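You operate a simulated robot arm through the tools that you are given. There is no shell and no other tool. Be economical: measure what you need, move in short steps, check, and stop when the job is done.

Carry out the task below with a simulated robot arm. There is one attempt and no reset: what you move stays moved.

## Task
Put the long tray on the short island bench top away on the sorting bench top. Fetch the purple-capped cartridge and stand it on the low shelf of the short island bench. Open the top blue drawer, take the grey pipe coupling on the short island bench top and put it away inside, then shut the drawer. Open the right cabinet door, fetch the yellow squeegee and set it on the middle shelf of the grey cabinet, then shut the door. Take the big hex nut and leave it on top of the yellow tin. Take the green spool on the end of the long wall bench and put it away on the lower shelf of the grey shelving. The order is free. Set down upright: purple-capped cartridge, grey pipe coupling, green spool.

Only the result counts: the job must be done as asked and must still hold three seconds after the hand-in. Knocking over, shifting, dropping, spilling or breaking anything else fails it.

## Robot
A 7-joint arm with a two-finger parallel gripper on a trunk, on a base that drives. Base frame: it is fixed to the floor where the robot stands at the start and does not move with it; the origin is under the middle of the robot, x ahead of it, y to its left, z up; the surface under the hand at the start is at about z = 0.8. Lengths are in m, angles in degrees, forces in N, time in s.
Its first joint turns from -166.0 to 166.0 degrees. Places, roughly: big hex nut (5x6x3 cm) [1, -1.4, 0.8]; drawer chest [-1.9, 10.1, 0.7]; green spool (7x7x8 cm) [-4, 2.3, 0.5]; grey pipe coupling (5x5x6 cm) [0.7, -1.3, 0.8]; long tray (41x20x4 cm) [0.5, -0.2, 0.8]; low shelf of the short island bench [0.8, -0.8, 0.2]; lower shelf of the grey shelving [0.9, 10.3, 0.5]; middle shelf of the grey cabinet [-3.2, -2.7, 0.8]; purple-capped cartridge (8x8x18 cm) [1, -0.4, 0.9]; right cabinet door [-3.5, -2.4, 0.9]; sorting bench top [6.5, 2.3, 0.8]; top blue drawer [-1.9, 10, 0.8]; yellow squeegee (15x4x8 cm) [0.8, -1.6, 0.8]; yellow tin (8x8x9 cm) [1, -1.6, 0.8]. Payload 1.57 kg.
Tool frame: the origin (TCP) lies between the finger pads and is the grasp point; the fingertips stand 0.03 m ahead of it; z points along the fingers, y is the line along which they close. Largest opening 0.11 m; finger width 0.024, thickness 0.012; the body of the gripper, 0.048 by 0.112 m, starts 0.078 m behind the TCP.
Orientation is that of the tool frame in the base frame, as a unit quaternion [x, y, z, w]. With the fingers straight down and closing along the base's y, the tool's x points along the base's -x, its y along +y and its z along -z.

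## Interface
- The arm moves only by the tool servo_tool. Its argument "rows" is a list of rows, each a list of 3 entries, a list of its own where there are three numbers: the shift along the tool's x, y, z in m, then the turn, a rotation vector about the tool's x, y, z in degrees, then the closure, from 0 (fully open) to 1 (shut). In form: [[[tx, ty, tz], [wx, wy, wz], jaw], ...]. A call has 1 to 10 rows; each row shifts and turns the commanded pose from where the row before left it, along the tool's axes as they then stand. A row lasts 0.2 s, in which the tool goes at most 0.05 m and 8.6 degrees; a call with a longer step from one row to the next is refused whole, and so is a gripper value outside its range. A pose out of reach is approached as far as the arm can. The call stops where the force on the tool passes 40 N (or 10 N more than at its start, if that is more) or the arm is blocked; 0.2 s more then pass. Each finger travels about 0.108 m/s and halts on what it meets, pressing with about 39 N; the grip force reading is that of the motor and also rises with nothing between the fingers. The clock runs only during rows and for 0.2 s after the last one: add rows that do not move to give the fingers time. It gives the time, the measured TCP pose, the force on the tool (base axes), the opening and the grip force at its end, in the units of the frame above (readings bear some noise), with the torque about the TCP (base axes, N m) and any sound that the robot's microphone picked up.
- Cameras (640 x 400 px; columns grow to the right, rows downward): "scene" is now at [0.4517, 0.1301, 1.3042]; the picture's right is [-0.87, -0.49, 0.00], its down [-0.33, 0.60, -0.73] and it looks along [0.35, -0.63, -0.69] (base axes); focal length 236 px, centre (320, 200). "wrist" rides on the gripper at [0.07, 0.016, -0.141] in the tool frame; the picture's right is [-0.23, 0.97, 0.00], its down [-0.85, -0.20, -0.48] and it looks along [-0.47, -0.11, 0.88] (tool axes); focal length 222 px, centre (320, 200). There is no depth. A picture from a camera that has moved, and an enlarged one, comes with that camera's place and axes in the base frame and with its lens. The place of the scene camera against the robot may be out by one fixed shift of up to 0.025 m in any direction.
- snapshot(camera): a new picture of that camera. It takes no simulated time.
- move_column(by): slides the trunk up (or, below 0, down) by that many m; the arm and the scene camera ride with it, the base frame stays. It gives what a move gives, with no picture.
- steer(legs): drives the robot by 1 to 6 legs, each [ahead, left, turn to the left] in m, m and degrees, along the robot's own axes; the way and the turn of a leg run together, so that a leg with both is an arc; at most 1.5 m and 180 degrees a leg. The arm and the cameras ride along, it lands a little off, and it stops where it bumps. It gives what a move gives.
- turn_head(pan, tilt): turns the head with the scene camera to pan (to the left, within 103 degrees either way) and tilt (down, from -29 to 69), counted from straight ahead of the robot. It gives what a move gives.
- zoom(camera, box): a new picture of the part [left, top, right, bottom] of that camera's present view, enlarged. It takes no simulated time.
- sign_off(): hands the job in; it is judged then, once.

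Go step by step. Nothing tells you exact positions but the pictures and the camera data: compare them with the known pose of the tool, close in by small moves and look again before you grip or let go. The budget is 483 turns and 228 pictures, counting those below and the enlarged ones. Unless the task says otherwise, let go and move clear before handing in, and close with one line.

The tools are called after "Emit:" as name(argument=value, ...) on one line, values as JSON. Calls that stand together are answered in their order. servo_tool: Moves the arm, as the interface text tells. Its arguments: {"type":"object","properties":{"rows":{"type":"array","items":{"type":"array"}}},"required":["rows"]} The other tools are called the same way: move_column (by) slides the trunk up or down; steer (legs) drives the base; turn_head (pan, tilt) turns the head that bears the scene camera; snapshot (camera) takes a picture; zoom (camera, box) takes an enlarged picture of a part of a camera's view; sign_off () hands the job in.

At the start:

```text
t: 0.0
tcp_pos: [0.6931, -0.025, 1.1303]
tcp_rot: [0.0, 1.0, 0.0, 0.0]
wrist_force: [-0.9, 0.0, -0.3]
wrist_torque: [-0.02, 0.0, 0.01]
opening: 0.1102
grasp_force: 0.1
trunk travel left (down, up): [-0.35, 0.26]
robot x, y, heading: [0.0006, -0.001, 0.2]
head pan, tilt: [-60.9, 43.5]
```

scene: 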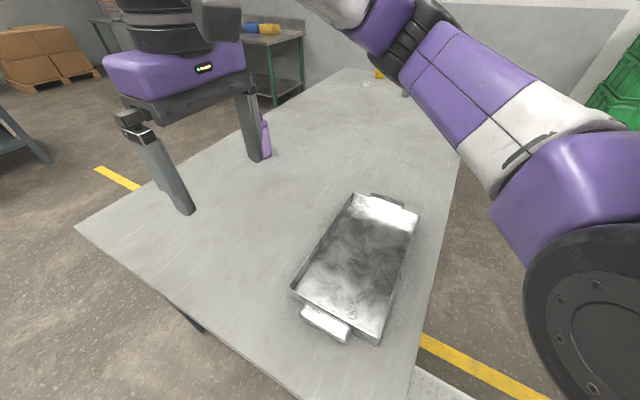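
wrist: 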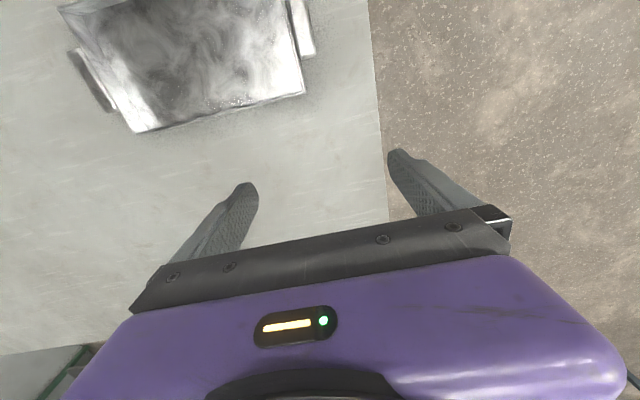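

I see the island bench with the tray near the robot and other things further along it. First I look around with the head.

Emit:
turn_head(pan=-45, tilt=30)

Emit:
snapshot(camera="scene")

Emit:
turn_head(pan=0, tilt=10)

Emit:
snapshot(camera="scene")

Emit:
turn_head(pan=90, tilt=10)

Emit:
snapshot(camera="scene")

```text
t: 0.8
tcp_pos: [0.6931, -0.0247, 1.1301]
tcp_rot: [-0.001, 1.0, 0.0, 0.0]
wrist_force: [0.3, 0.4, -0.3]
wrist_torque: [0.0, 0.04, -0.02]
opening: 0.1101
grasp_force: 0.1
trunk travel left (down, up): [-0.35, 0.26]
robot x, y, heading: [0.0016, -0.0017, 0.0]
head pan, tilt: [-45.0, 30.0]
```

```text
225 pictures are left
camera scene: at [0.4754, 0.1382, 1.3246], right [-0.71, -0.71, 0.0], down [-0.35, 0.35, -0.87], along [0.61, -0.61, -0.5], focal length 236 px, centre (320, 200)
```

scene: 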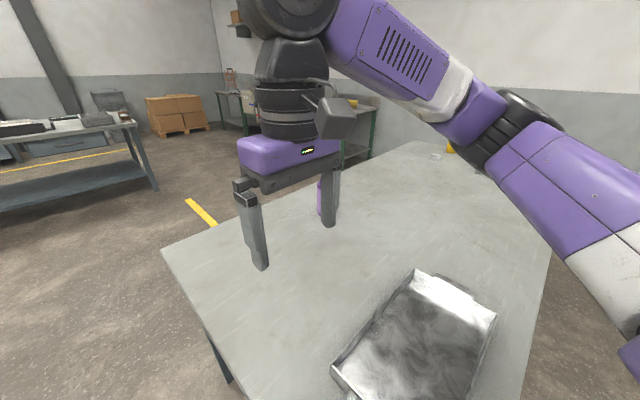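

```text
t: 1.9
tcp_pos: [0.6926, -0.0243, 1.1302]
tcp_rot: [0.0, 1.0, 0.0, -0.001]
wrist_force: [0.1, 0.0, -0.6]
wrist_torque: [0.0, -0.01, 0.02]
opening: 0.1102
grasp_force: 0.0
trunk travel left (down, up): [-0.35, 0.26]
robot x, y, heading: [-0.0034, -0.0022, 0.0]
head pan, tilt: [0.0, 10.0]
```

```text
224 pictures are left
camera scene: at [0.5045, 0.2021, 1.3569], right [0.0, -1.0, 0.0], down [-0.17, 0.0, -0.98], along [0.98, 0.0, -0.17], focal length 236 px, centre (320, 200)
```

scene: 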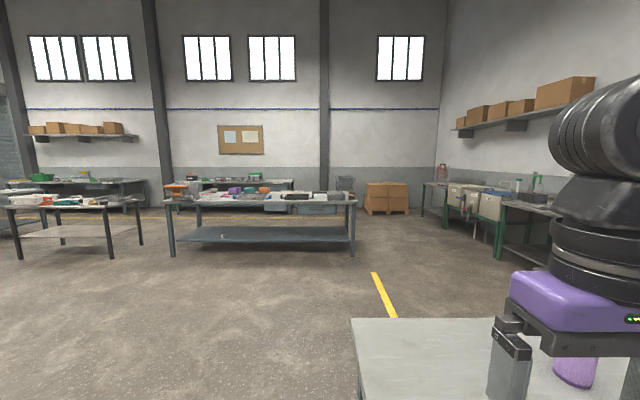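

```text
t: 3.5
tcp_pos: [0.694, -0.0244, 1.1308]
tcp_rot: [0.0, 1.0, 0.0, 0.0]
wrist_force: [0.4, -0.1, 0.2]
wrist_torque: [-0.03, 0.0, 0.03]
opening: 0.1101
grasp_force: 0.0
trunk travel left (down, up): [-0.35, 0.26]
robot x, y, heading: [-0.0017, -0.0004, 0.0]
head pan, tilt: [90.0, 10.0]
```

```text
223 pictures are left
camera scene: at [0.4116, 0.2952, 1.357], right [1.0, 0.0, 0.0], down [0.0, -0.17, -0.98], along [0.0, 0.98, -0.17], focal length 236 px, centre (320, 200)
```

scene: 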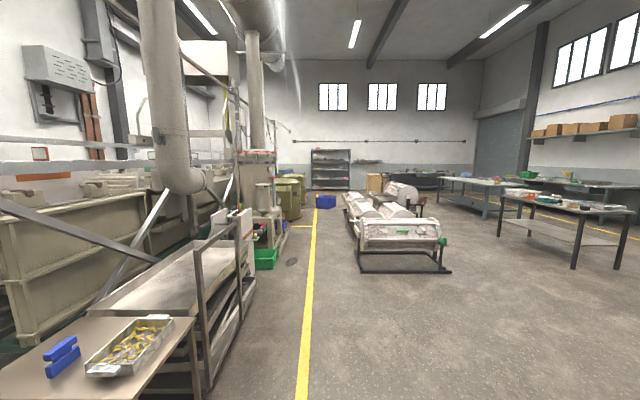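

The sorting bench looks to be the rear one ahead, and the grey shelving stands far to the left. Next I look to the right and behind, and at the tray.

Emit:
turn_head(pan=103, tilt=15)

Emit:
snapshot(camera="scene")

Emit:
turn_head(pan=-95, tilt=30)

Emit:
snapshot(camera="scene")

Emit:
turn_head(pan=-70, tilt=60)

Emit:
snapshot(camera="scene")

```text
t: 4.3
tcp_pos: [0.693, -0.0251, 1.1316]
tcp_rot: [0.0, 1.0, 0.0, 0.001]
wrist_force: [0.5, 0.0, -0.1]
wrist_torque: [0.04, 0.02, 0.01]
opening: 0.1101
grasp_force: 0.1
trunk travel left (down, up): [-0.35, 0.26]
robot x, y, heading: [0.0031, 0.0001, 0.1]
head pan, tilt: [103.0, 15.0]
```

```text
222 pictures are left
camera scene: at [0.3906, 0.2932, 1.3489], right [0.97, 0.22, 0.0], down [0.06, -0.25, -0.97], along [-0.22, 0.94, -0.26], focal length 236 px, centre (320, 200)
```

scene: 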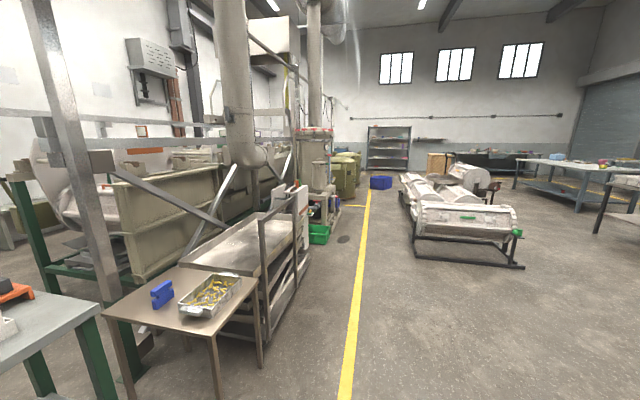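

```text
t: 7.2
tcp_pos: [0.6932, -0.025, 1.1307]
tcp_rot: [0.001, 1.0, 0.0, 0.0]
wrist_force: [-0.4, 0.7, 0.4]
wrist_torque: [0.0, 0.0, -0.03]
opening: 0.11
grasp_force: 0.1
trunk travel left (down, up): [-0.35, 0.26]
robot x, y, heading: [0.0016, 0.0003, -0.2]
head pan, tilt: [-95.0, 30.0]
```

```text
221 pictures are left
camera scene: at [0.4037, 0.1121, 1.3246], right [-1.0, 0.09, 0.0], down [0.04, 0.5, -0.87], along [-0.08, -0.86, -0.5], focal length 236 px, centre (320, 200)
```

scene: 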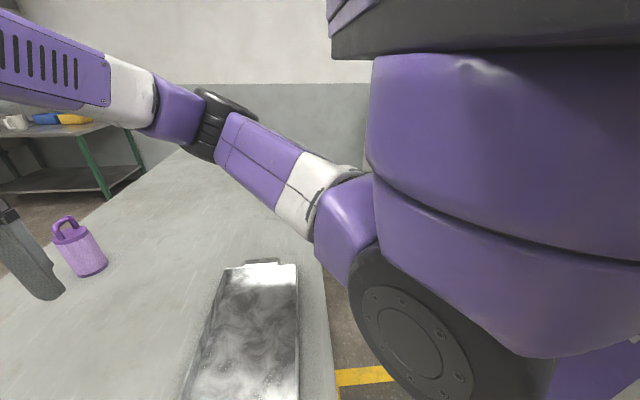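

```text
t: 8.2
tcp_pos: [0.6944, -0.0251, 1.1303]
tcp_rot: [-0.001, 1.0, 0.0, 0.0]
wrist_force: [-0.3, 0.4, 0.5]
wrist_torque: [0.0, -0.01, -0.03]
opening: 0.11
grasp_force: 0.1
trunk travel left (down, up): [-0.35, 0.26]
robot x, y, heading: [-0.0024, -0.001, 0.2]
head pan, tilt: [-70.0, 60.0]
```

```text
220 pictures are left
camera scene: at [0.4343, 0.1395, 1.2826], right [-0.94, -0.34, 0.0], down [-0.3, 0.81, -0.5], along [0.17, -0.47, -0.87], focal length 236 px, centre (320, 200)
```

scene: 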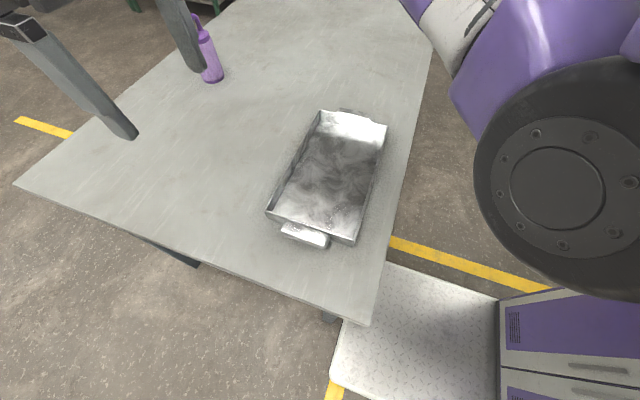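

The tray lies at about x 0.42–0.62, y −0.4 to −0.02, and the cartridge stands at about (1.0, −0.4). I drive sideways along the bench for a better look at the far items.

Emit:
steer(legs=[[0, -0.7, 0]])

Emit:
turn_head(pan=-50, tilt=35)

Emit:
snapshot(camera="scene")

Emit:
turn_head(pan=10, tilt=45)

Emit:
snapshot(camera="scene")

```text
t: 12.0
tcp_pos: [0.6938, -0.7259, 1.1304]
tcp_rot: [0.0, 1.0, 0.0, 0.0]
wrist_force: [-0.5, 0.9, 0.5]
wrist_torque: [0.01, 0.02, 0.0]
opening: 0.1102
grasp_force: 0.0
trunk travel left (down, up): [-0.35, 0.26]
robot x, y, heading: [0.0022, -0.7001, -0.0]
head pan, tilt: [-70.0, 60.0]
```

```text
t: 12.9
tcp_pos: [0.6934, -0.7272, 1.1306]
tcp_rot: [0.0, 1.0, 0.0, 0.0]
wrist_force: [0.1, -0.9, -0.6]
wrist_torque: [0.01, -0.04, 0.0]
opening: 0.1099
grasp_force: 0.1
trunk travel left (down, up): [-0.35, 0.26]
robot x, y, heading: [0.0042, -0.6992, 0.2]
head pan, tilt: [-50.0, 35.0]
```

```text
219 pictures are left
camera scene: at [0.4681, -0.5669, 1.3168], right [-0.77, -0.64, 0.0], down [-0.37, 0.44, -0.82], along [0.53, -0.63, -0.57], focal length 236 px, centre (320, 200)
```

scene: 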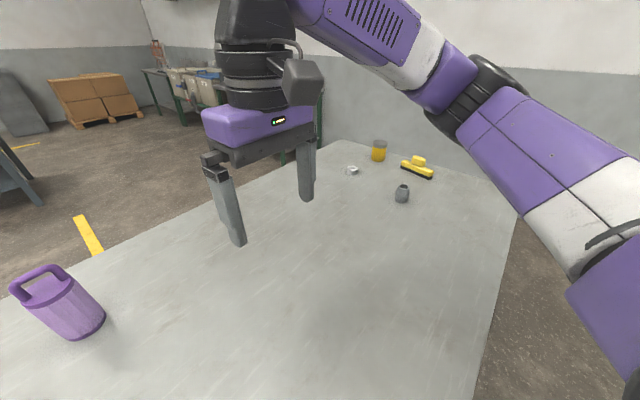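

```text
t: 14.2
tcp_pos: [0.693, -0.7262, 1.1304]
tcp_rot: [0.0, 1.0, 0.0, 0.0]
wrist_force: [0.1, -0.2, 0.1]
wrist_torque: [-0.01, -0.03, -0.02]
opening: 0.11
grasp_force: 0.0
trunk travel left (down, up): [-0.35, 0.26]
robot x, y, heading: [-0.0011, -0.7012, 0.2]
head pan, tilt: [10.0, 45.0]
```

```text
218 pictures are left
camera scene: at [0.4917, -0.4853, 1.302], right [0.17, -0.98, 0.0], down [-0.7, -0.12, -0.71], along [0.7, 0.12, -0.71], focal length 236 px, centre (320, 200)
```

scene: 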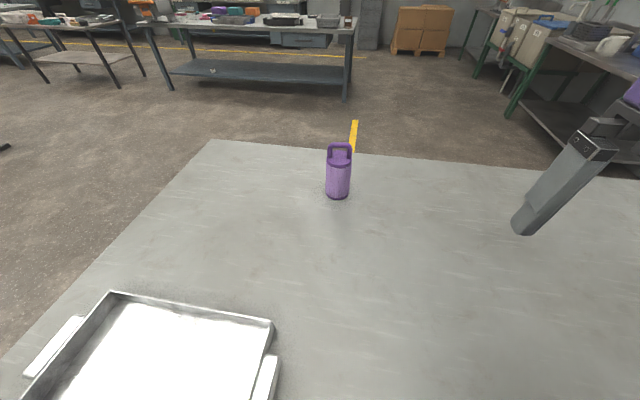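

The cartridge is at about (1.01, −0.45). There seems to be a bench behind the robot, so I check it before backing anywhere.

Emit:
turn_head(pan=103, tilt=40)

Emit:
snapshot(camera="scene")

Emit:
turn_head(pan=-103, tilt=50)

Emit:
snapshot(camera="scene")

```text
t: 15.9
tcp_pos: [0.6927, -0.7273, 1.1305]
tcp_rot: [0.001, 1.0, 0.0, 0.0]
wrist_force: [-0.2, 0.1, 0.6]
wrist_torque: [0.02, 0.02, 0.02]
opening: 0.11
grasp_force: 0.1
trunk travel left (down, up): [-0.35, 0.26]
robot x, y, heading: [-0.0016, -0.7018, 0.0]
head pan, tilt: [103.0, 40.0]
```

```text
217 pictures are left
camera scene: at [0.3925, -0.4166, 1.3093], right [0.97, 0.22, 0.0], down [0.14, -0.63, -0.77], along [-0.17, 0.75, -0.64], focal length 236 px, centre (320, 200)
```

scene: 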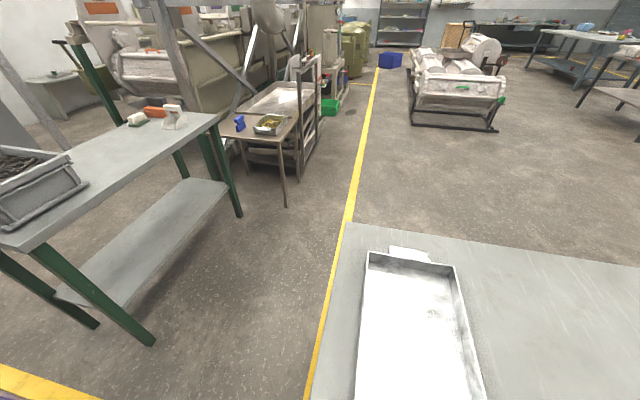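

```text
t: 18.9
tcp_pos: [0.6935, -0.7259, 1.1303]
tcp_rot: [0.001, 1.0, 0.0, 0.0]
wrist_force: [-0.7, -0.2, 0.3]
wrist_torque: [0.0, 0.04, 0.02]
opening: 0.1097
grasp_force: 0.0
trunk travel left (down, up): [-0.35, 0.26]
robot x, y, heading: [0.0012, -0.7027, 0.1]
head pan, tilt: [-103.0, 50.0]
```

```text
216 pictures are left
camera scene: at [0.3943, -0.5744, 1.2951], right [-0.97, 0.22, 0.0], down [0.17, 0.75, -0.64], along [-0.14, -0.63, -0.77], focal length 236 px, centre (320, 200)
```

scene: 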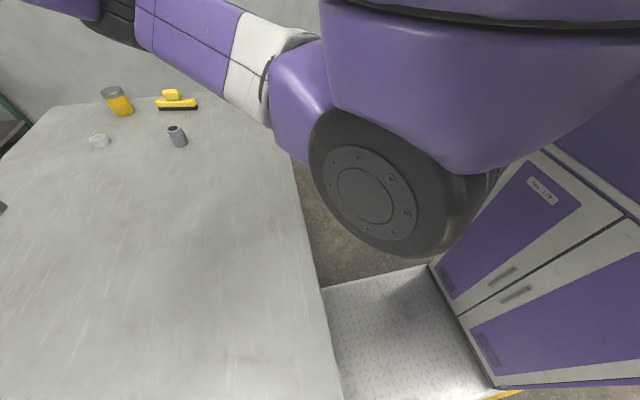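

Behind is another bench, so the lane on this side is narrow. The open floor on the east side gives better access to the low shelf and the small items, so I drive around the north end.

Emit:
steer(legs=[[0, 1.27, 0], [1.5, 0, 0], [0.8, 0, 0], [0, 0, 180], [0, 1.0, 0]])

Emit:
turn_head(pan=0, tilt=30)

Emit:
snapshot(camera="scene")

```text
t: 48.2
tcp_pos: [1.5663, -0.4064, 1.1303]
tcp_rot: [1.0, -0.01, 0.001, 0.0]
wrist_force: [1.2, -0.1, 0.0]
wrist_torque: [0.01, 0.01, 0.0]
opening: 0.1099
grasp_force: 0.1
trunk travel left (down, up): [-0.35, 0.26]
robot x, y, heading: [2.2571, -0.4465, 178.7]
head pan, tilt: [-103.0, 50.0]
```

```text
t: 50.0
tcp_pos: [1.5661, -0.4065, 1.1308]
tcp_rot: [1.0, -0.01, 0.0, -0.001]
wrist_force: [0.0, -0.8, 0.6]
wrist_torque: [-0.01, 0.02, 0.01]
opening: 0.1098
grasp_force: 0.0
trunk travel left (down, up): [-0.35, 0.26]
robot x, y, heading: [2.2578, -0.4457, 178.5]
head pan, tilt: [0.0, 30.0]
```

```text
215 pictures are left
camera scene: at [1.7224, -0.6325, 1.3246], right [0.02, 1.0, 0.0], down [0.5, -0.01, -0.87], along [-0.87, 0.02, -0.5], focal length 236 px, centre (320, 200)
```

scene: 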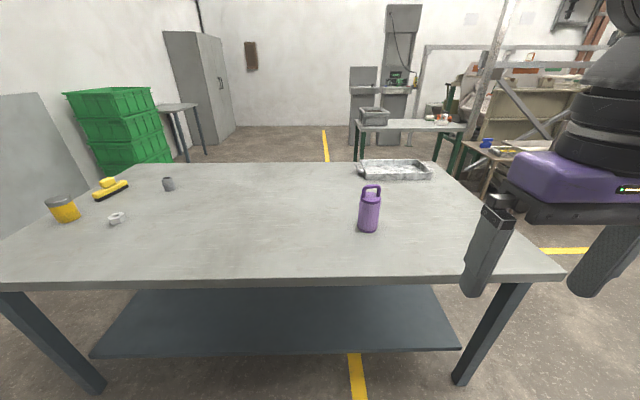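

The view from the east is clear: cartridge at about (1.0, −0.44), small items at the left, and the low shelf with its front edge near x 1.14. I pitch the tool to about 30° below horizontal, fetching the cartridge from this side.

Emit:
servo_tool(rows=[[[0, 0, 0], [0, -8.5, 0], 0], [[0, 0, 0], [0, -8.5, 0], 0], [[0, 0, 0], [0, -8.5, 0], 0], [[0, 0, 0], [0, -8.5, 0], 0], [[0, 0, 0], [0, -8.5, 0], 0], [[0, 0, 0], [0, -8.5, 0], 0], [[0, 0, 0], [0, -8.5, 0], 0]])

Emit:
snapshot(camera="wrist")

```text
t: 51.6
tcp_pos: [1.4894, -0.395, 1.1755]
tcp_rot: [0.868, -0.01, -0.496, -0.006]
wrist_force: [-0.3, 0.2, -0.2]
wrist_torque: [-0.01, 0.02, 0.01]
opening: 0.11
grasp_force: 0.1
out of reach, approached as far as the arm can: row 5, 6, 7
trunk travel left (down, up): [-0.35, 0.26]
robot x, y, heading: [2.2586, -0.444, 178.9]
head pan, tilt: [0.0, 30.0]
```

```text
214 pictures are left
camera wrist: at [1.6473, -0.4151, 1.1866], right [-0.14, -0.97, 0.2], down [-0.02, 0.2, 0.98], along [-0.99, 0.13, -0.04], focal length 222 px, centre (320, 200)
```

wrist: 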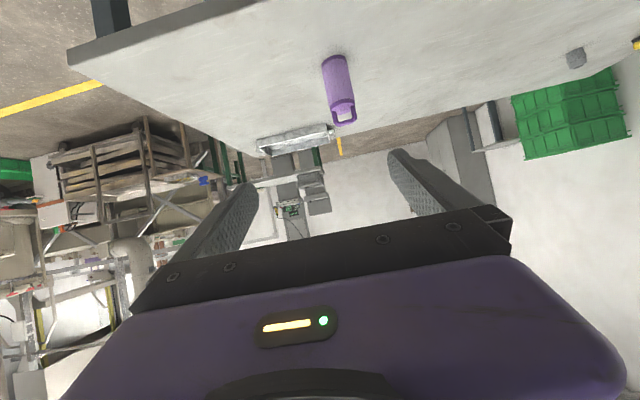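

The tool is pitched and about 0.77 m out. I drive in to leave the fingers about 0.18 m short of the cartridge, then lower the trunk.

Emit:
steer(legs=[[0.3, 0.063, 0]])

Emit:
move_column(by=-0.3)

Emit:
snapshot(camera="wrist")

Emit:
snapshot(camera="scene")

```text
t: 53.7
tcp_pos: [1.1836, -0.4509, 1.1743]
tcp_rot: [0.868, -0.009, -0.496, -0.005]
wrist_force: [0.2, -0.2, -0.1]
wrist_torque: [0.0, 0.01, 0.02]
opening: 0.1097
grasp_force: 0.1
trunk travel left (down, up): [-0.35, 0.26]
robot x, y, heading: [1.9555, -0.5046, 178.8]
head pan, tilt: [0.0, 30.0]
```

```text
t: 56.7
tcp_pos: [1.1844, -0.4505, 0.875]
tcp_rot: [0.869, -0.01, -0.495, -0.006]
wrist_force: [-0.3, 0.1, -0.1]
wrist_torque: [0.0, -0.01, -0.01]
opening: 0.1101
grasp_force: 0.0
trunk travel left (down, up): [-0.05, 0.56]
robot x, y, heading: [1.9563, -0.4985, 178.8]
head pan, tilt: [0.0, 30.0]
```

```text
213 pictures are left
camera wrist: at [1.3424, -0.4712, 0.8865], right [-0.14, -0.97, 0.2], down [-0.02, 0.2, 0.98], along [-0.99, 0.13, -0.05], focal length 222 px, centre (320, 200)
```

wrist: 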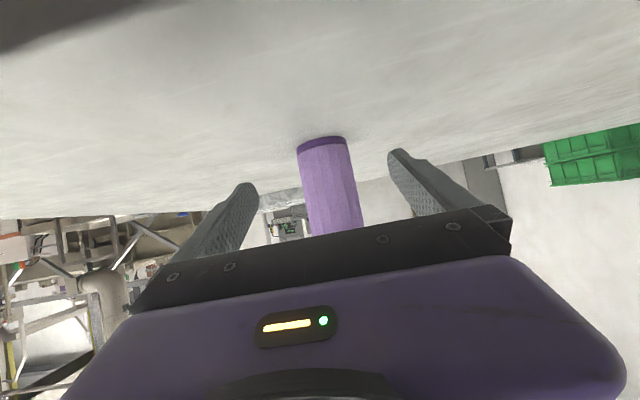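

```text
212 pictures are left
camera scene: at [1.4172, -0.6888, 1.0247], right [0.02, 1.0, 0.0], down [0.5, -0.01, -0.87], along [-0.87, 0.02, -0.5], focal length 236 px, centre (320, 200)
```

scene: 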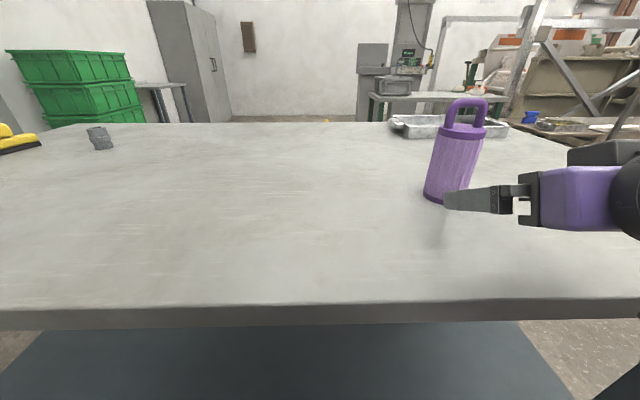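

The fingers are lined up with the cartridge (about y −0.45), so I advance horizontally and grip.

Emit:
servo_tool(rows=[[[-0.0218, 0, 0.0377], [0, 0, 0], 0], [[-0.0218, 0, 0.0377], [0, 0, 0], 0], [[-0.0218, 0, 0.0377], [0, 0, 0], 0], [[-0.0218, 0, 0.0377], [0, 0, 0], 0]])

Emit:
snapshot(camera="wrist")

Emit:
snapshot(camera="scene")

```text
t: 57.9
tcp_pos: [1.0275, -0.4267, 0.889]
tcp_rot: [0.861, -0.02, -0.509, -0.014]
wrist_force: [-0.6, -0.1, -0.4]
wrist_torque: [-0.02, 0.01, -0.02]
opening: 0.11
grasp_force: 0.0
trunk travel left (down, up): [-0.05, 0.56]
robot x, y, heading: [1.9604, -0.5012, 178.6]
head pan, tilt: [0.0, 30.0]
stopped in row 4: the arm was blocked; the commanded pose is now the measured one
```

```text
211 pictures are left
camera wrist: at [1.184, -0.4509, 0.8966], right [-0.16, -0.97, 0.2], down [0.01, 0.2, 0.98], along [-0.99, 0.16, -0.02], focal length 222 px, centre (320, 200)
```

wrist: 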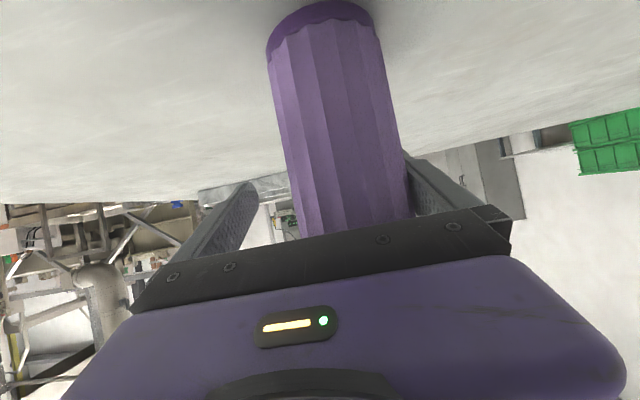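

```text
210 pictures are left
camera scene: at [1.428, -0.6847, 1.0273], right [0.03, 1.0, 0.0], down [0.5, -0.01, -0.87], along [-0.87, 0.02, -0.5], focal length 236 px, centre (320, 200)
```

scene: 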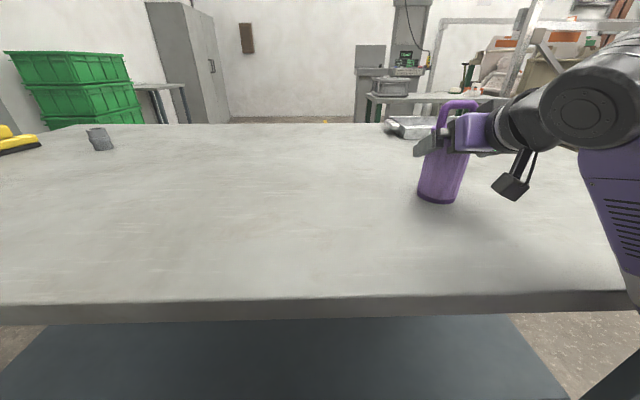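

The arm was blocked short, possibly by the elbow near the bench edge. I look at the arm from the head.

Emit:
turn_head(pan=-75, tilt=35)

Emit:
snapshot(camera="scene")

```text
t: 59.4
tcp_pos: [1.0267, -0.4273, 0.8895]
tcp_rot: [0.861, -0.019, -0.508, -0.014]
wrist_force: [-0.8, 0.7, -0.3]
wrist_torque: [-0.04, 0.04, 0.03]
opening: 0.11
grasp_force: 0.0
trunk travel left (down, up): [-0.05, 0.56]
robot x, y, heading: [1.962, -0.5011, 178.5]
head pan, tilt: [-75.0, 35.0]
```

```text
209 pictures are left
camera scene: at [1.498, -0.6012, 1.0194], right [0.97, 0.23, 0.0], down [0.13, -0.56, -0.82], along [-0.19, 0.8, -0.57], focal length 236 px, centre (320, 200)
```

scene: 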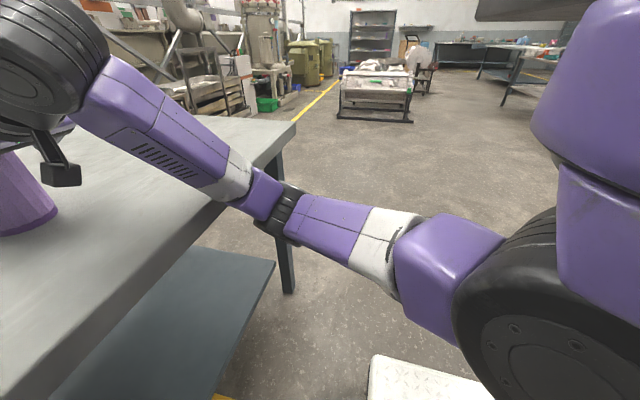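

The forearm is resting against the bench edge because the trunk is too low. I back off, raise the trunk, and reach down with the arm instead.

Emit:
servo_tool(rows=[[[0.0218, 0, -0.0377], [0, 0, 0], 0], [[0.0218, 0, -0.0377], [0, 0, 0], 0], [[0.0218, 0, -0.0377], [0, 0, 0], 0], [[0.0218, 0, -0.0377], [0, 0, 0], 0]])

Emit:
move_column(by=0.28)

Emit:
snapshot(camera="scene")

```text
t: 60.4
tcp_pos: [1.1934, -0.4349, 0.8792]
tcp_rot: [0.865, -0.019, -0.501, -0.011]
wrist_force: [0.0, -0.3, -1.0]
wrist_torque: [-0.01, 0.0, -0.01]
opening: 0.1098
grasp_force: 0.1
trunk travel left (down, up): [-0.05, 0.56]
robot x, y, heading: [1.9605, -0.499, 178.6]
head pan, tilt: [-75.0, 35.0]
```

```text
t: 63.2
tcp_pos: [1.1929, -0.4341, 1.1598]
tcp_rot: [0.865, -0.02, -0.502, -0.012]
wrist_force: [-0.3, -0.7, 0.4]
wrist_torque: [0.02, -0.01, 0.03]
opening: 0.1101
grasp_force: 0.1
trunk travel left (down, up): [-0.33, 0.28]
robot x, y, heading: [1.9618, -0.5008, 178.6]
head pan, tilt: [-75.0, 35.0]
```

```text
208 pictures are left
camera scene: at [1.493, -0.6001, 1.2968], right [0.97, 0.23, 0.0], down [0.13, -0.56, -0.82], along [-0.19, 0.8, -0.57], focal length 236 px, centre (320, 200)
```

scene: 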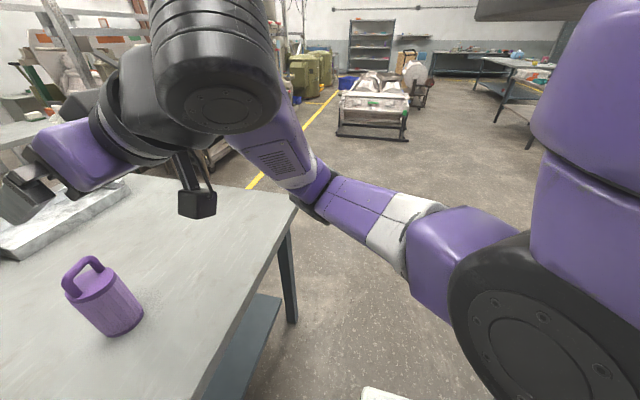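

I lower the hand by the arm to the grasp height and check the elbow.

Emit:
servo_tool(rows=[[[0.0433, 0, 0.025], [0, 0, 0], 0], [[0.0433, 0, 0.025], [0, 0, 0], 0], [[0.0433, 0, 0.025], [0, 0, 0], 0], [[0.0433, 0, 0.025], [0, 0, 0], 0], [[0.0433, 0, 0.025], [0, 0, 0], 0]])

Emit:
snapshot(camera="scene")

```text
t: 64.4
tcp_pos: [1.1656, -0.4281, 0.9149]
tcp_rot: [0.864, -0.021, -0.503, -0.013]
wrist_force: [0.1, 0.5, -0.8]
wrist_torque: [-0.02, 0.0, -0.04]
opening: 0.1099
grasp_force: 0.1
out of reach, approached as far as the arm can: row 1, 2
trunk travel left (down, up): [-0.33, 0.28]
robot x, y, heading: [1.964, -0.5011, 178.5]
head pan, tilt: [-75.0, 35.0]
```

```text
207 pictures are left
camera scene: at [1.4929, -0.5999, 1.297], right [0.97, 0.23, 0.0], down [0.13, -0.56, -0.82], along [-0.19, 0.8, -0.57], focal length 236 px, centre (320, 200)
```

scene: 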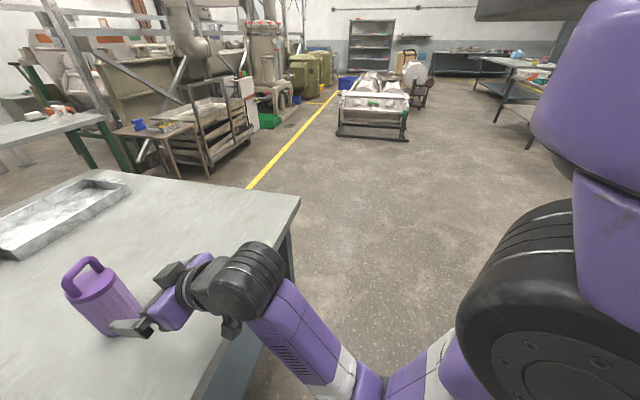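

The elbow went to a low configuration that would hit the bench when reaching in. I go back up and return the tool to straight down to recover the better elbow posture.

Emit:
servo_tool(rows=[[[-0.0433, 0, -0.025], [0, 0, 0], 0], [[-0.0433, 0, -0.025], [0, 0, 0], 0], [[-0.0433, 0, -0.025], [0, 0, 0], 0], [[-0.0433, 0, -0.025], [0, 0, 0], 0], [[-0.0433, 0, -0.025], [0, 0, 0], 0]])

Emit:
servo_tool(rows=[[[0, 0, 0], [0, 8.5, 0], 0], [[0, 0, 0], [0, 8.5, 0], 0], [[0, 0, 0], [0, 8.5, 0], 0], [[0, 0, 0], [0, 8.5, 0], 0], [[0, 0, 0], [0, 8.5, 0], 0], [[0, 0, 0], [0, 8.5, 0], 0], [[0, 0, 0], [0, 8.5, 0], 0]])

Emit:
snapshot(camera="scene")

```text
t: 65.6
tcp_pos: [1.1656, -0.429, 1.1647]
tcp_rot: [0.866, -0.02, -0.5, -0.012]
wrist_force: [0.0, -0.5, -0.6]
wrist_torque: [0.01, 0.02, -0.03]
opening: 0.1101
grasp_force: 0.0
trunk travel left (down, up): [-0.33, 0.28]
robot x, y, heading: [1.9648, -0.4986, 178.3]
head pan, tilt: [-75.0, 35.0]
```

```text
t: 67.2
tcp_pos: [1.1659, -0.4278, 1.1654]
tcp_rot: [1.0, -0.024, -0.004, -0.001]
wrist_force: [-0.6, 0.6, 0.2]
wrist_torque: [-0.01, -0.01, -0.01]
opening: 0.11
grasp_force: 0.0
trunk travel left (down, up): [-0.33, 0.28]
robot x, y, heading: [1.9627, -0.4995, 178.3]
head pan, tilt: [-75.0, 35.0]
```

```text
206 pictures are left
camera scene: at [1.493, -0.6, 1.2968], right [0.97, 0.23, 0.0], down [0.13, -0.56, -0.82], along [-0.19, 0.8, -0.57], focal length 236 px, centre (320, 200)
```

scene: 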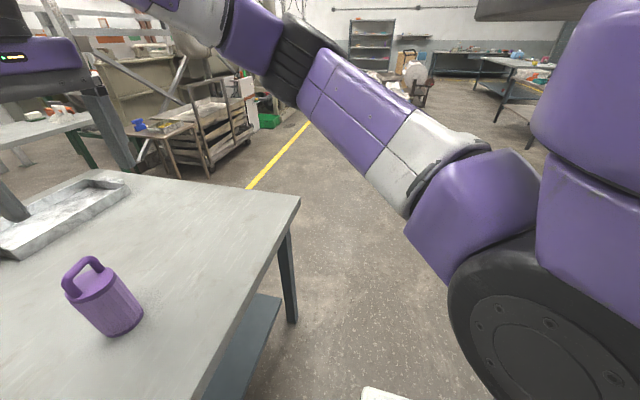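

With the elbow up again, I back off a bit and pitch the tool about the wrist (so the wrist stays far enough out), then lower.

Emit:
steer(legs=[[-0.15, 0, 0]])

Emit:
servo_tool(rows=[[[-0.0326, 0, 0], [0, -8.5, 0], 0], [[-0.0326, 0, 0], [0, -8.5, 0], 0], [[-0.0326, 0, 0], [0, -8.5, 0], 0], [[-0.0326, 0, 0], [0, -8.5, 0], 0], [[-0.0326, 0, 0], [0, -8.5, 0], 0], [[-0.0326, 0, 0], [0, -8.5, 0], 0], [[-0.0326, 0, 0], [0, -8.5, 0], 0]])

Emit:
snapshot(camera="scene")

```text
t: 68.6
tcp_pos: [1.3185, -0.4359, 1.1659]
tcp_rot: [1.0, -0.023, -0.006, -0.001]
wrist_force: [-1.9, -0.3, 0.1]
wrist_torque: [0.02, -0.02, 0.02]
opening: 0.1101
grasp_force: 0.1
trunk travel left (down, up): [-0.33, 0.28]
robot x, y, heading: [2.1116, -0.5013, 178.7]
head pan, tilt: [-75.0, 35.0]
```

```text
t: 70.2
tcp_pos: [1.1218, -0.4254, 1.262]
tcp_rot: [0.864, -0.019, -0.502, -0.01]
wrist_force: [0.2, -0.6, 1.1]
wrist_torque: [0.0, 0.01, -0.01]
opening: 0.1101
grasp_force: 0.1
trunk travel left (down, up): [-0.33, 0.28]
robot x, y, heading: [2.1118, -0.5035, 178.5]
head pan, tilt: [-75.0, 35.0]
```

```text
205 pictures are left
camera scene: at [1.6447, -0.6047, 1.2969], right [0.97, 0.23, 0.0], down [0.13, -0.56, -0.82], along [-0.19, 0.8, -0.57], focal length 236 px, centre (320, 200)
```

scene: 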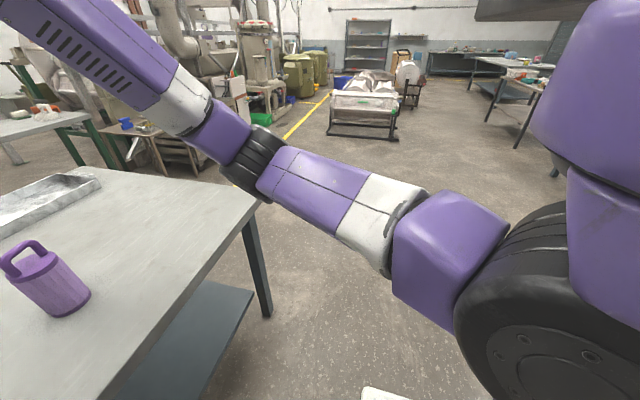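

The elbow still sags somewhat, so I raise the trunk and bring the hand down by the arm.

Emit:
move_column(by=0.25)

Emit:
servo_tool(rows=[[[0.0433, 0, 0.025], [0, 0, 0], 0], [[0.0433, 0, 0.025], [0, 0, 0], 0], [[0.0433, 0, 0.025], [0, 0, 0], 0], [[0.0433, 0, 0.025], [0, 0, 0], 0], [[0.0433, 0, 0.025], [0, 0, 0], 0], [[0.0433, 0, 0.025], [0, 0, 0], 0], [[0.0433, 0, 0.025], [0, 0, 0], 0], [[0.0433, 0, 0.025], [0, 0, 0], 0]])

Emit:
snapshot(camera="scene")

```text
t: 72.8
tcp_pos: [1.122, -0.425, 1.5116]
tcp_rot: [0.865, -0.019, -0.501, -0.011]
wrist_force: [-0.9, -0.6, 0.6]
wrist_torque: [-0.01, -0.03, 0.01]
opening: 0.1099
grasp_force: 0.0
trunk travel left (down, up): [-0.58, 0.03]
robot x, y, heading: [2.1107, -0.5031, 178.8]
head pan, tilt: [-75.0, 35.0]
```

```text
t: 74.5
tcp_pos: [1.1197, -0.4259, 1.112]
tcp_rot: [0.865, -0.019, -0.502, -0.011]
wrist_force: [0.6, 0.3, 0.7]
wrist_torque: [0.0, 0.0, 0.0]
opening: 0.11
grasp_force: 0.0
trunk travel left (down, up): [-0.58, 0.03]
robot x, y, heading: [2.1136, -0.5054, 178.4]
head pan, tilt: [-75.0, 35.0]
```

```text
204 pictures are left
camera scene: at [1.6447, -0.6048, 1.5469], right [0.97, 0.23, 0.0], down [0.13, -0.56, -0.82], along [-0.19, 0.8, -0.57], focal length 236 px, centre (320, 200)
```

scene: 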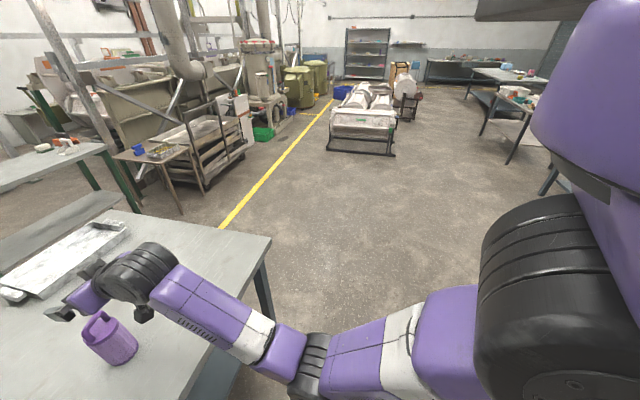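

Good clearance so far, with the forearm almost level. I continue down to grasp height, correcting sideways 2 cm.

Emit:
servo_tool(rows=[[[0.039, 0.0044, 0.0225], [0, 0, 0], 0], [[0.039, 0.0044, 0.0225], [0, 0, 0], 0], [[0.039, 0.0044, 0.0225], [0, 0, 0], 0], [[0.039, 0.0044, 0.0225], [0, 0, 0], 0], [[0.039, 0.0044, 0.0225], [0, 0, 0], 0]])

Emit:
snapshot(camera="scene")

Emit:
snapshot(camera="wrist")

```text
t: 75.8
tcp_pos: [1.1171, -0.4478, 0.8865]
tcp_rot: [0.865, -0.02, -0.501, -0.012]
wrist_force: [0.7, 0.0, 0.6]
wrist_torque: [0.0, -0.03, 0.01]
opening: 0.1098
grasp_force: 0.0
trunk travel left (down, up): [-0.58, 0.03]
robot x, y, heading: [2.1125, -0.5011, 178.5]
head pan, tilt: [-75.0, 35.0]
```

```text
203 pictures are left
camera scene: at [1.6448, -0.6048, 1.5469], right [0.97, 0.23, 0.0], down [0.13, -0.56, -0.82], along [-0.19, 0.8, -0.57], focal length 236 px, centre (320, 200)
```

scene: 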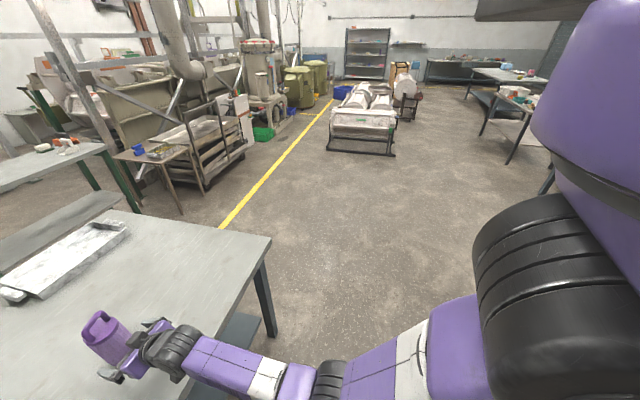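

```text
202 pictures are left
camera wrist: at [1.2751, -0.4708, 0.8953], right [-0.16, -0.97, 0.2], down [0.0, 0.2, 0.98], along [-0.99, 0.15, -0.03], focal length 222 px, centre (320, 200)
```

wrist: 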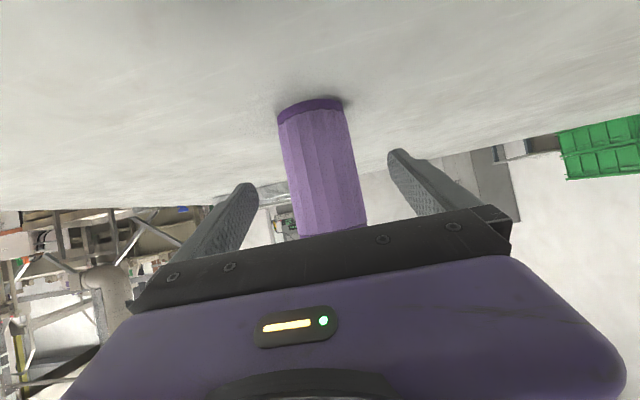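

Aligned. I advance the last 10 cm and close.

Emit:
servo_tool(rows=[[[-0.0155, 0.0014, 0.0313], [0, 0, 0], 0], [[-0.0155, 0.0014, 0.0313], [0, 0, 0], 0], [[-0.0155, 0.0014, 0.0313], [0, 0, 0], 0]])

Emit:
snapshot(camera="wrist")

Emit:
servo_tool(rows=[[[0, 0, 0], [0, 0, 0], 0.5], [[0, 0, 0], [0, 0, 0], 1], [[0, 0, 0], [0, 0, 0], 1], [[0, 0, 0], [0, 0, 0], 1]])

Emit:
snapshot(camera="wrist")

```text
t: 76.5
tcp_pos: [1.014, -0.4481, 0.8795]
tcp_rot: [0.865, -0.019, -0.502, -0.011]
wrist_force: [0.6, 0.3, -0.4]
wrist_torque: [0.0, 0.02, -0.03]
opening: 0.11
grasp_force: 0.1
trunk travel left (down, up): [-0.58, 0.03]
robot x, y, heading: [2.1123, -0.5076, 178.5]
head pan, tilt: [-75.0, 35.0]
```

```text
201 pictures are left
camera wrist: at [1.1712, -0.4714, 0.8888], right [-0.16, -0.97, 0.2], down [0.0, 0.2, 0.98], along [-0.99, 0.15, -0.03], focal length 222 px, centre (320, 200)
```

wrist: 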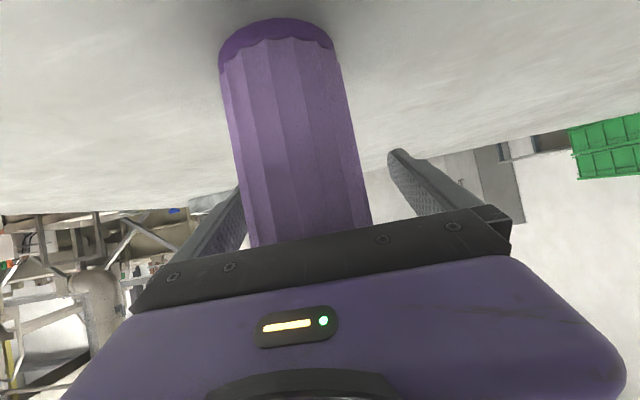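

```text
t: 77.5
tcp_pos: [1.0126, -0.4474, 0.879]
tcp_rot: [0.865, -0.019, -0.501, -0.011]
wrist_force: [-1.0, 0.6, 2.3]
wrist_torque: [-0.01, 0.03, 0.03]
opening: 0.069
grasp_force: 38.8
trunk travel left (down, up): [-0.58, 0.03]
robot x, y, heading: [2.1142, -0.501, 178.4]
head pan, tilt: [-75.0, 35.0]
```

```text
200 pictures are left
camera wrist: at [1.1711, -0.4714, 0.8888], right [-0.16, -0.97, 0.2], down [0.0, 0.2, 0.98], along [-0.99, 0.15, -0.03], focal length 222 px, centre (320, 200)
```

wrist: 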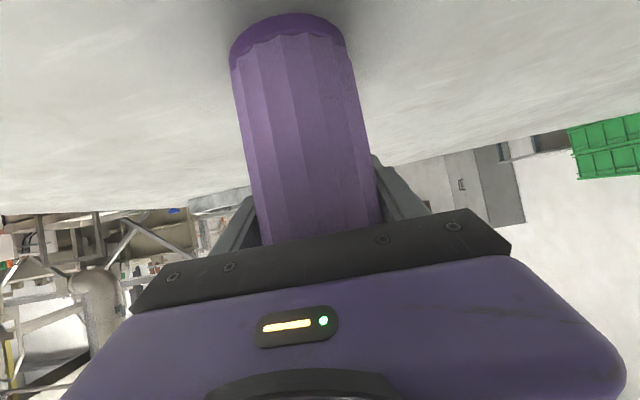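

The cartridge is held (opening 0.069). I lift it, back away, and lower the trunk fully to bring it to shelf level.

Emit:
servo_tool(rows=[[[-0.026, 0, -0.015], [0, 0, 0], 1], [[-0.026, 0, -0.015], [0, 0, 0], 1]])

Emit:
steer(legs=[[-0.45, 0, 0]])

Emit:
turn_head(pan=-30, tilt=35)

Emit:
move_column(by=-0.56)

Emit:
snapshot(camera="scene")

Emit:
snapshot(camera="wrist")

```text
t: 78.2
tcp_pos: [1.0144, -0.4479, 0.9379]
tcp_rot: [0.865, -0.018, -0.501, -0.01]
wrist_force: [-0.2, 0.4, -2.6]
wrist_torque: [0.02, 0.11, -0.03]
opening: 0.0687
grasp_force: 39.1
trunk travel left (down, up): [-0.58, 0.03]
robot x, y, heading: [2.1112, -0.5038, 178.9]
head pan, tilt: [-75.0, 35.0]
```

```text
t: 80.9
tcp_pos: [1.4644, -0.4592, 0.9395]
tcp_rot: [0.865, -0.019, -0.501, -0.011]
wrist_force: [0.6, 0.1, -2.7]
wrist_torque: [0.01, 0.04, -0.03]
opening: 0.0684
grasp_force: 38.8
trunk travel left (down, up): [-0.58, 0.03]
robot x, y, heading: [2.5611, -0.5192, 178.4]
head pan, tilt: [-75.0, 35.0]
```

```text
t: 82.0
tcp_pos: [1.463, -0.4582, 0.9383]
tcp_rot: [0.865, -0.02, -0.501, -0.012]
wrist_force: [0.2, -0.4, -2.4]
wrist_torque: [0.0, 0.05, 0.01]
opening: 0.0688
grasp_force: 38.7
trunk travel left (down, up): [-0.58, 0.03]
robot x, y, heading: [2.5615, -0.5185, 178.6]
head pan, tilt: [-30.0, 35.0]
```

```text
refused: -0.56 is not a number from -0.4 to 0.4
```

```text
199 pictures are left
camera scene: at [2.0401, -0.656, 1.5468], right [0.52, 0.85, 0.0], down [0.49, -0.3, -0.82], along [-0.7, 0.43, -0.57], focal length 236 px, centre (320, 200)
```

scene: 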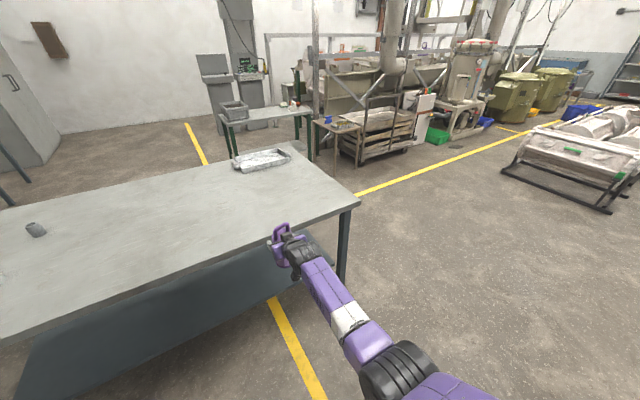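

```text
198 pictures are left
camera wrist: at [1.6216, -0.483, 0.949], right [-0.16, -0.97, 0.2], down [0.0, 0.2, 0.98], along [-0.99, 0.15, -0.03], focal length 222 px, centre (320, 200)
```

wrist: 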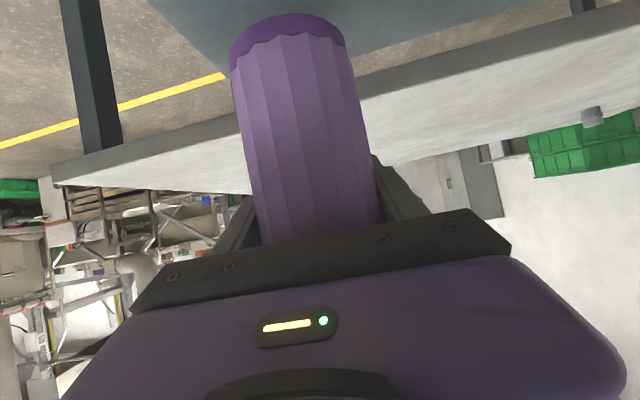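

Held steadily. I lower the trunk in two strokes and look again.

Emit:
move_column(by=-0.3)

Emit:
move_column(by=-0.26)

Emit:
turn_head(pan=0, tilt=25)

Emit:
snapshot(camera="scene")

Emit:
snapshot(camera="wrist")

```text
t: 85.0
tcp_pos: [1.4652, -0.4599, 0.6389]
tcp_rot: [0.865, -0.02, -0.501, -0.011]
wrist_force: [-0.7, 0.4, -2.8]
wrist_torque: [0.0, 0.06, 0.0]
opening: 0.069
grasp_force: 38.5
trunk travel left (down, up): [-0.28, 0.33]
robot x, y, heading: [2.5623, -0.5152, 178.6]
head pan, tilt: [-30.0, 35.0]
```

```text
t: 87.7
tcp_pos: [1.4629, -0.46, 0.3799]
tcp_rot: [0.865, -0.02, -0.502, -0.012]
wrist_force: [-0.6, 0.0, -2.5]
wrist_torque: [-0.02, 0.06, 0.02]
opening: 0.0689
grasp_force: 38.8
trunk travel left (down, up): [-0.02, 0.59]
robot x, y, heading: [2.5615, -0.5158, 178.5]
head pan, tilt: [-30.0, 35.0]
```

```text
t: 88.6
tcp_pos: [1.4637, -0.4595, 0.3786]
tcp_rot: [0.865, -0.019, -0.501, -0.011]
wrist_force: [-0.3, 0.7, -2.2]
wrist_torque: [0.01, 0.03, 0.04]
opening: 0.0687
grasp_force: 39.1
trunk travel left (down, up): [-0.02, 0.59]
robot x, y, heading: [2.5622, -0.512, 178.7]
head pan, tilt: [0.0, 25.0]
```

```text
197 pictures are left
camera scene: at [2.0232, -0.6996, 1.0025], right [0.03, 1.0, 0.0], down [0.42, -0.01, -0.91], along [-0.91, 0.02, -0.42], focal length 236 px, centre (320, 200)
```

scene: 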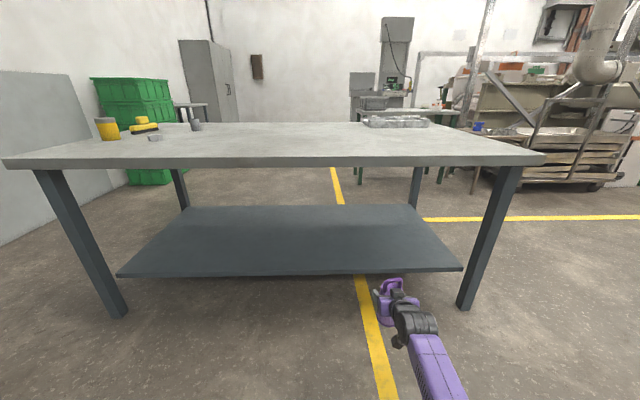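

```text
196 pictures are left
camera wrist: at [1.6217, -0.483, 0.389], right [-0.16, -0.97, 0.2], down [0.0, 0.2, 0.98], along [-0.99, 0.15, -0.03], focal length 222 px, centre (320, 200)
```

wrist: 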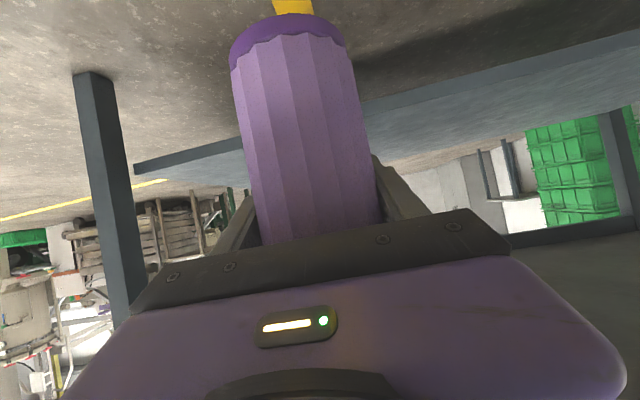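

The shelf top is near z 0.21 with its edge near x 1.13; the cartridge's bottom is at about 0.30. I drive it in under the bench top.

Emit:
steer(legs=[[0.46, 0, 0]])

Emit:
snapshot(camera="scene")

Emit:
snapshot(camera="wrist")

```text
t: 91.4
tcp_pos: [1.0064, -0.4516, 0.38]
tcp_rot: [0.865, -0.018, -0.502, -0.01]
wrist_force: [0.0, 0.4, -3.2]
wrist_torque: [-0.02, 0.05, -0.01]
opening: 0.0691
grasp_force: 38.9
trunk travel left (down, up): [-0.02, 0.59]
robot x, y, heading: [2.1046, -0.5029, 178.9]
head pan, tilt: [0.0, 25.0]
```

```text
195 pictures are left
camera scene: at [1.5664, -0.69, 1.0026], right [0.02, 1.0, 0.0], down [0.42, -0.01, -0.91], along [-0.91, 0.02, -0.42], focal length 236 px, centre (320, 200)
```

scene: 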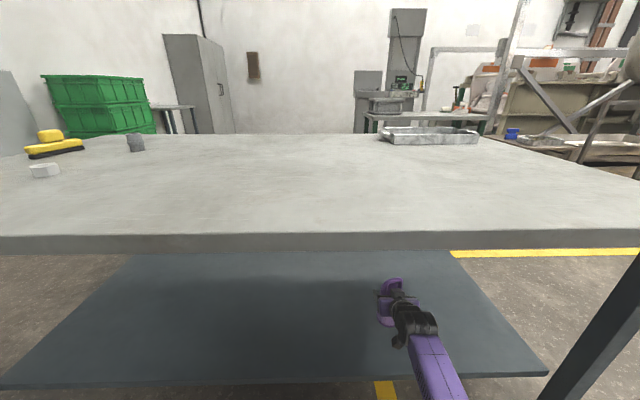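

```text
194 pictures are left
camera wrist: at [1.1642, -0.4747, 0.3889], right [-0.15, -0.97, 0.2], down [0.0, 0.2, 0.98], along [-0.99, 0.15, -0.03], focal length 222 px, centre (320, 200)
```

wrist: 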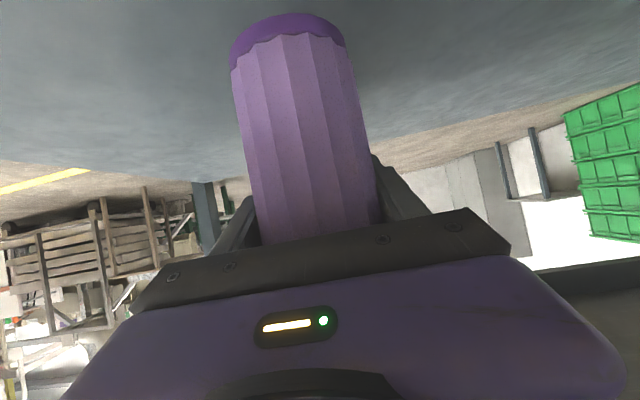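

The cartridge is over the shelf. I lower slowly with the arm, watching the force.

Emit:
servo_tool(rows=[[[0.0173, 0, 0.01], [0, 0, 0], 1], [[0.0173, 0, 0.01], [0, 0, 0], 1], [[0.0173, 0, 0.01], [0, 0, 0], 1], [[0.0087, 0, 0.005], [0, 0, 0], 1]])

Emit:
snapshot(camera="wrist")

```text
t: 92.4
tcp_pos: [1.0064, -0.4511, 0.3092]
tcp_rot: [0.865, -0.019, -0.502, -0.011]
wrist_force: [1.1, 1.3, 0.8]
wrist_torque: [-0.06, -0.05, 0.05]
opening: 0.0686
grasp_force: 39.7
trunk travel left (down, up): [-0.02, 0.59]
robot x, y, heading: [2.1072, -0.503, 178.7]
head pan, tilt: [0.0, 25.0]
```

```text
193 pictures are left
camera wrist: at [1.164, -0.4743, 0.319], right [-0.15, -0.97, 0.2], down [0.0, 0.2, 0.98], along [-0.99, 0.15, -0.03], focal length 222 px, centre (320, 200)
```

wrist: 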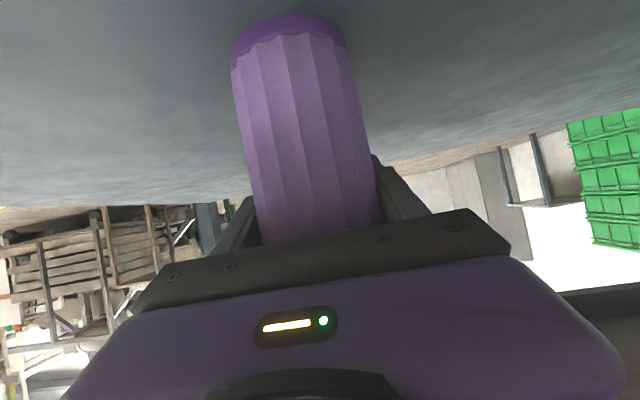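

The force changed from −2.7 to +0.8 N, so it has just touched. I lower by a few millimetres to confirm.

Emit:
servo_tool(rows=[[[0.0035, 0, 0.002], [0, 0, 0], 1]])

```text
t: 92.8
tcp_pos: [1.0052, -0.4502, 0.3094]
tcp_rot: [0.863, -0.019, -0.504, -0.011]
wrist_force: [3.0, 1.4, 16.9]
wrist_torque: [-0.1, -1.19, 0.11]
opening: 0.0687
grasp_force: 39.0
trunk travel left (down, up): [-0.02, 0.59]
robot x, y, heading: [2.1039, -0.5053, 179.0]
head pan, tilt: [0.0, 25.0]
```

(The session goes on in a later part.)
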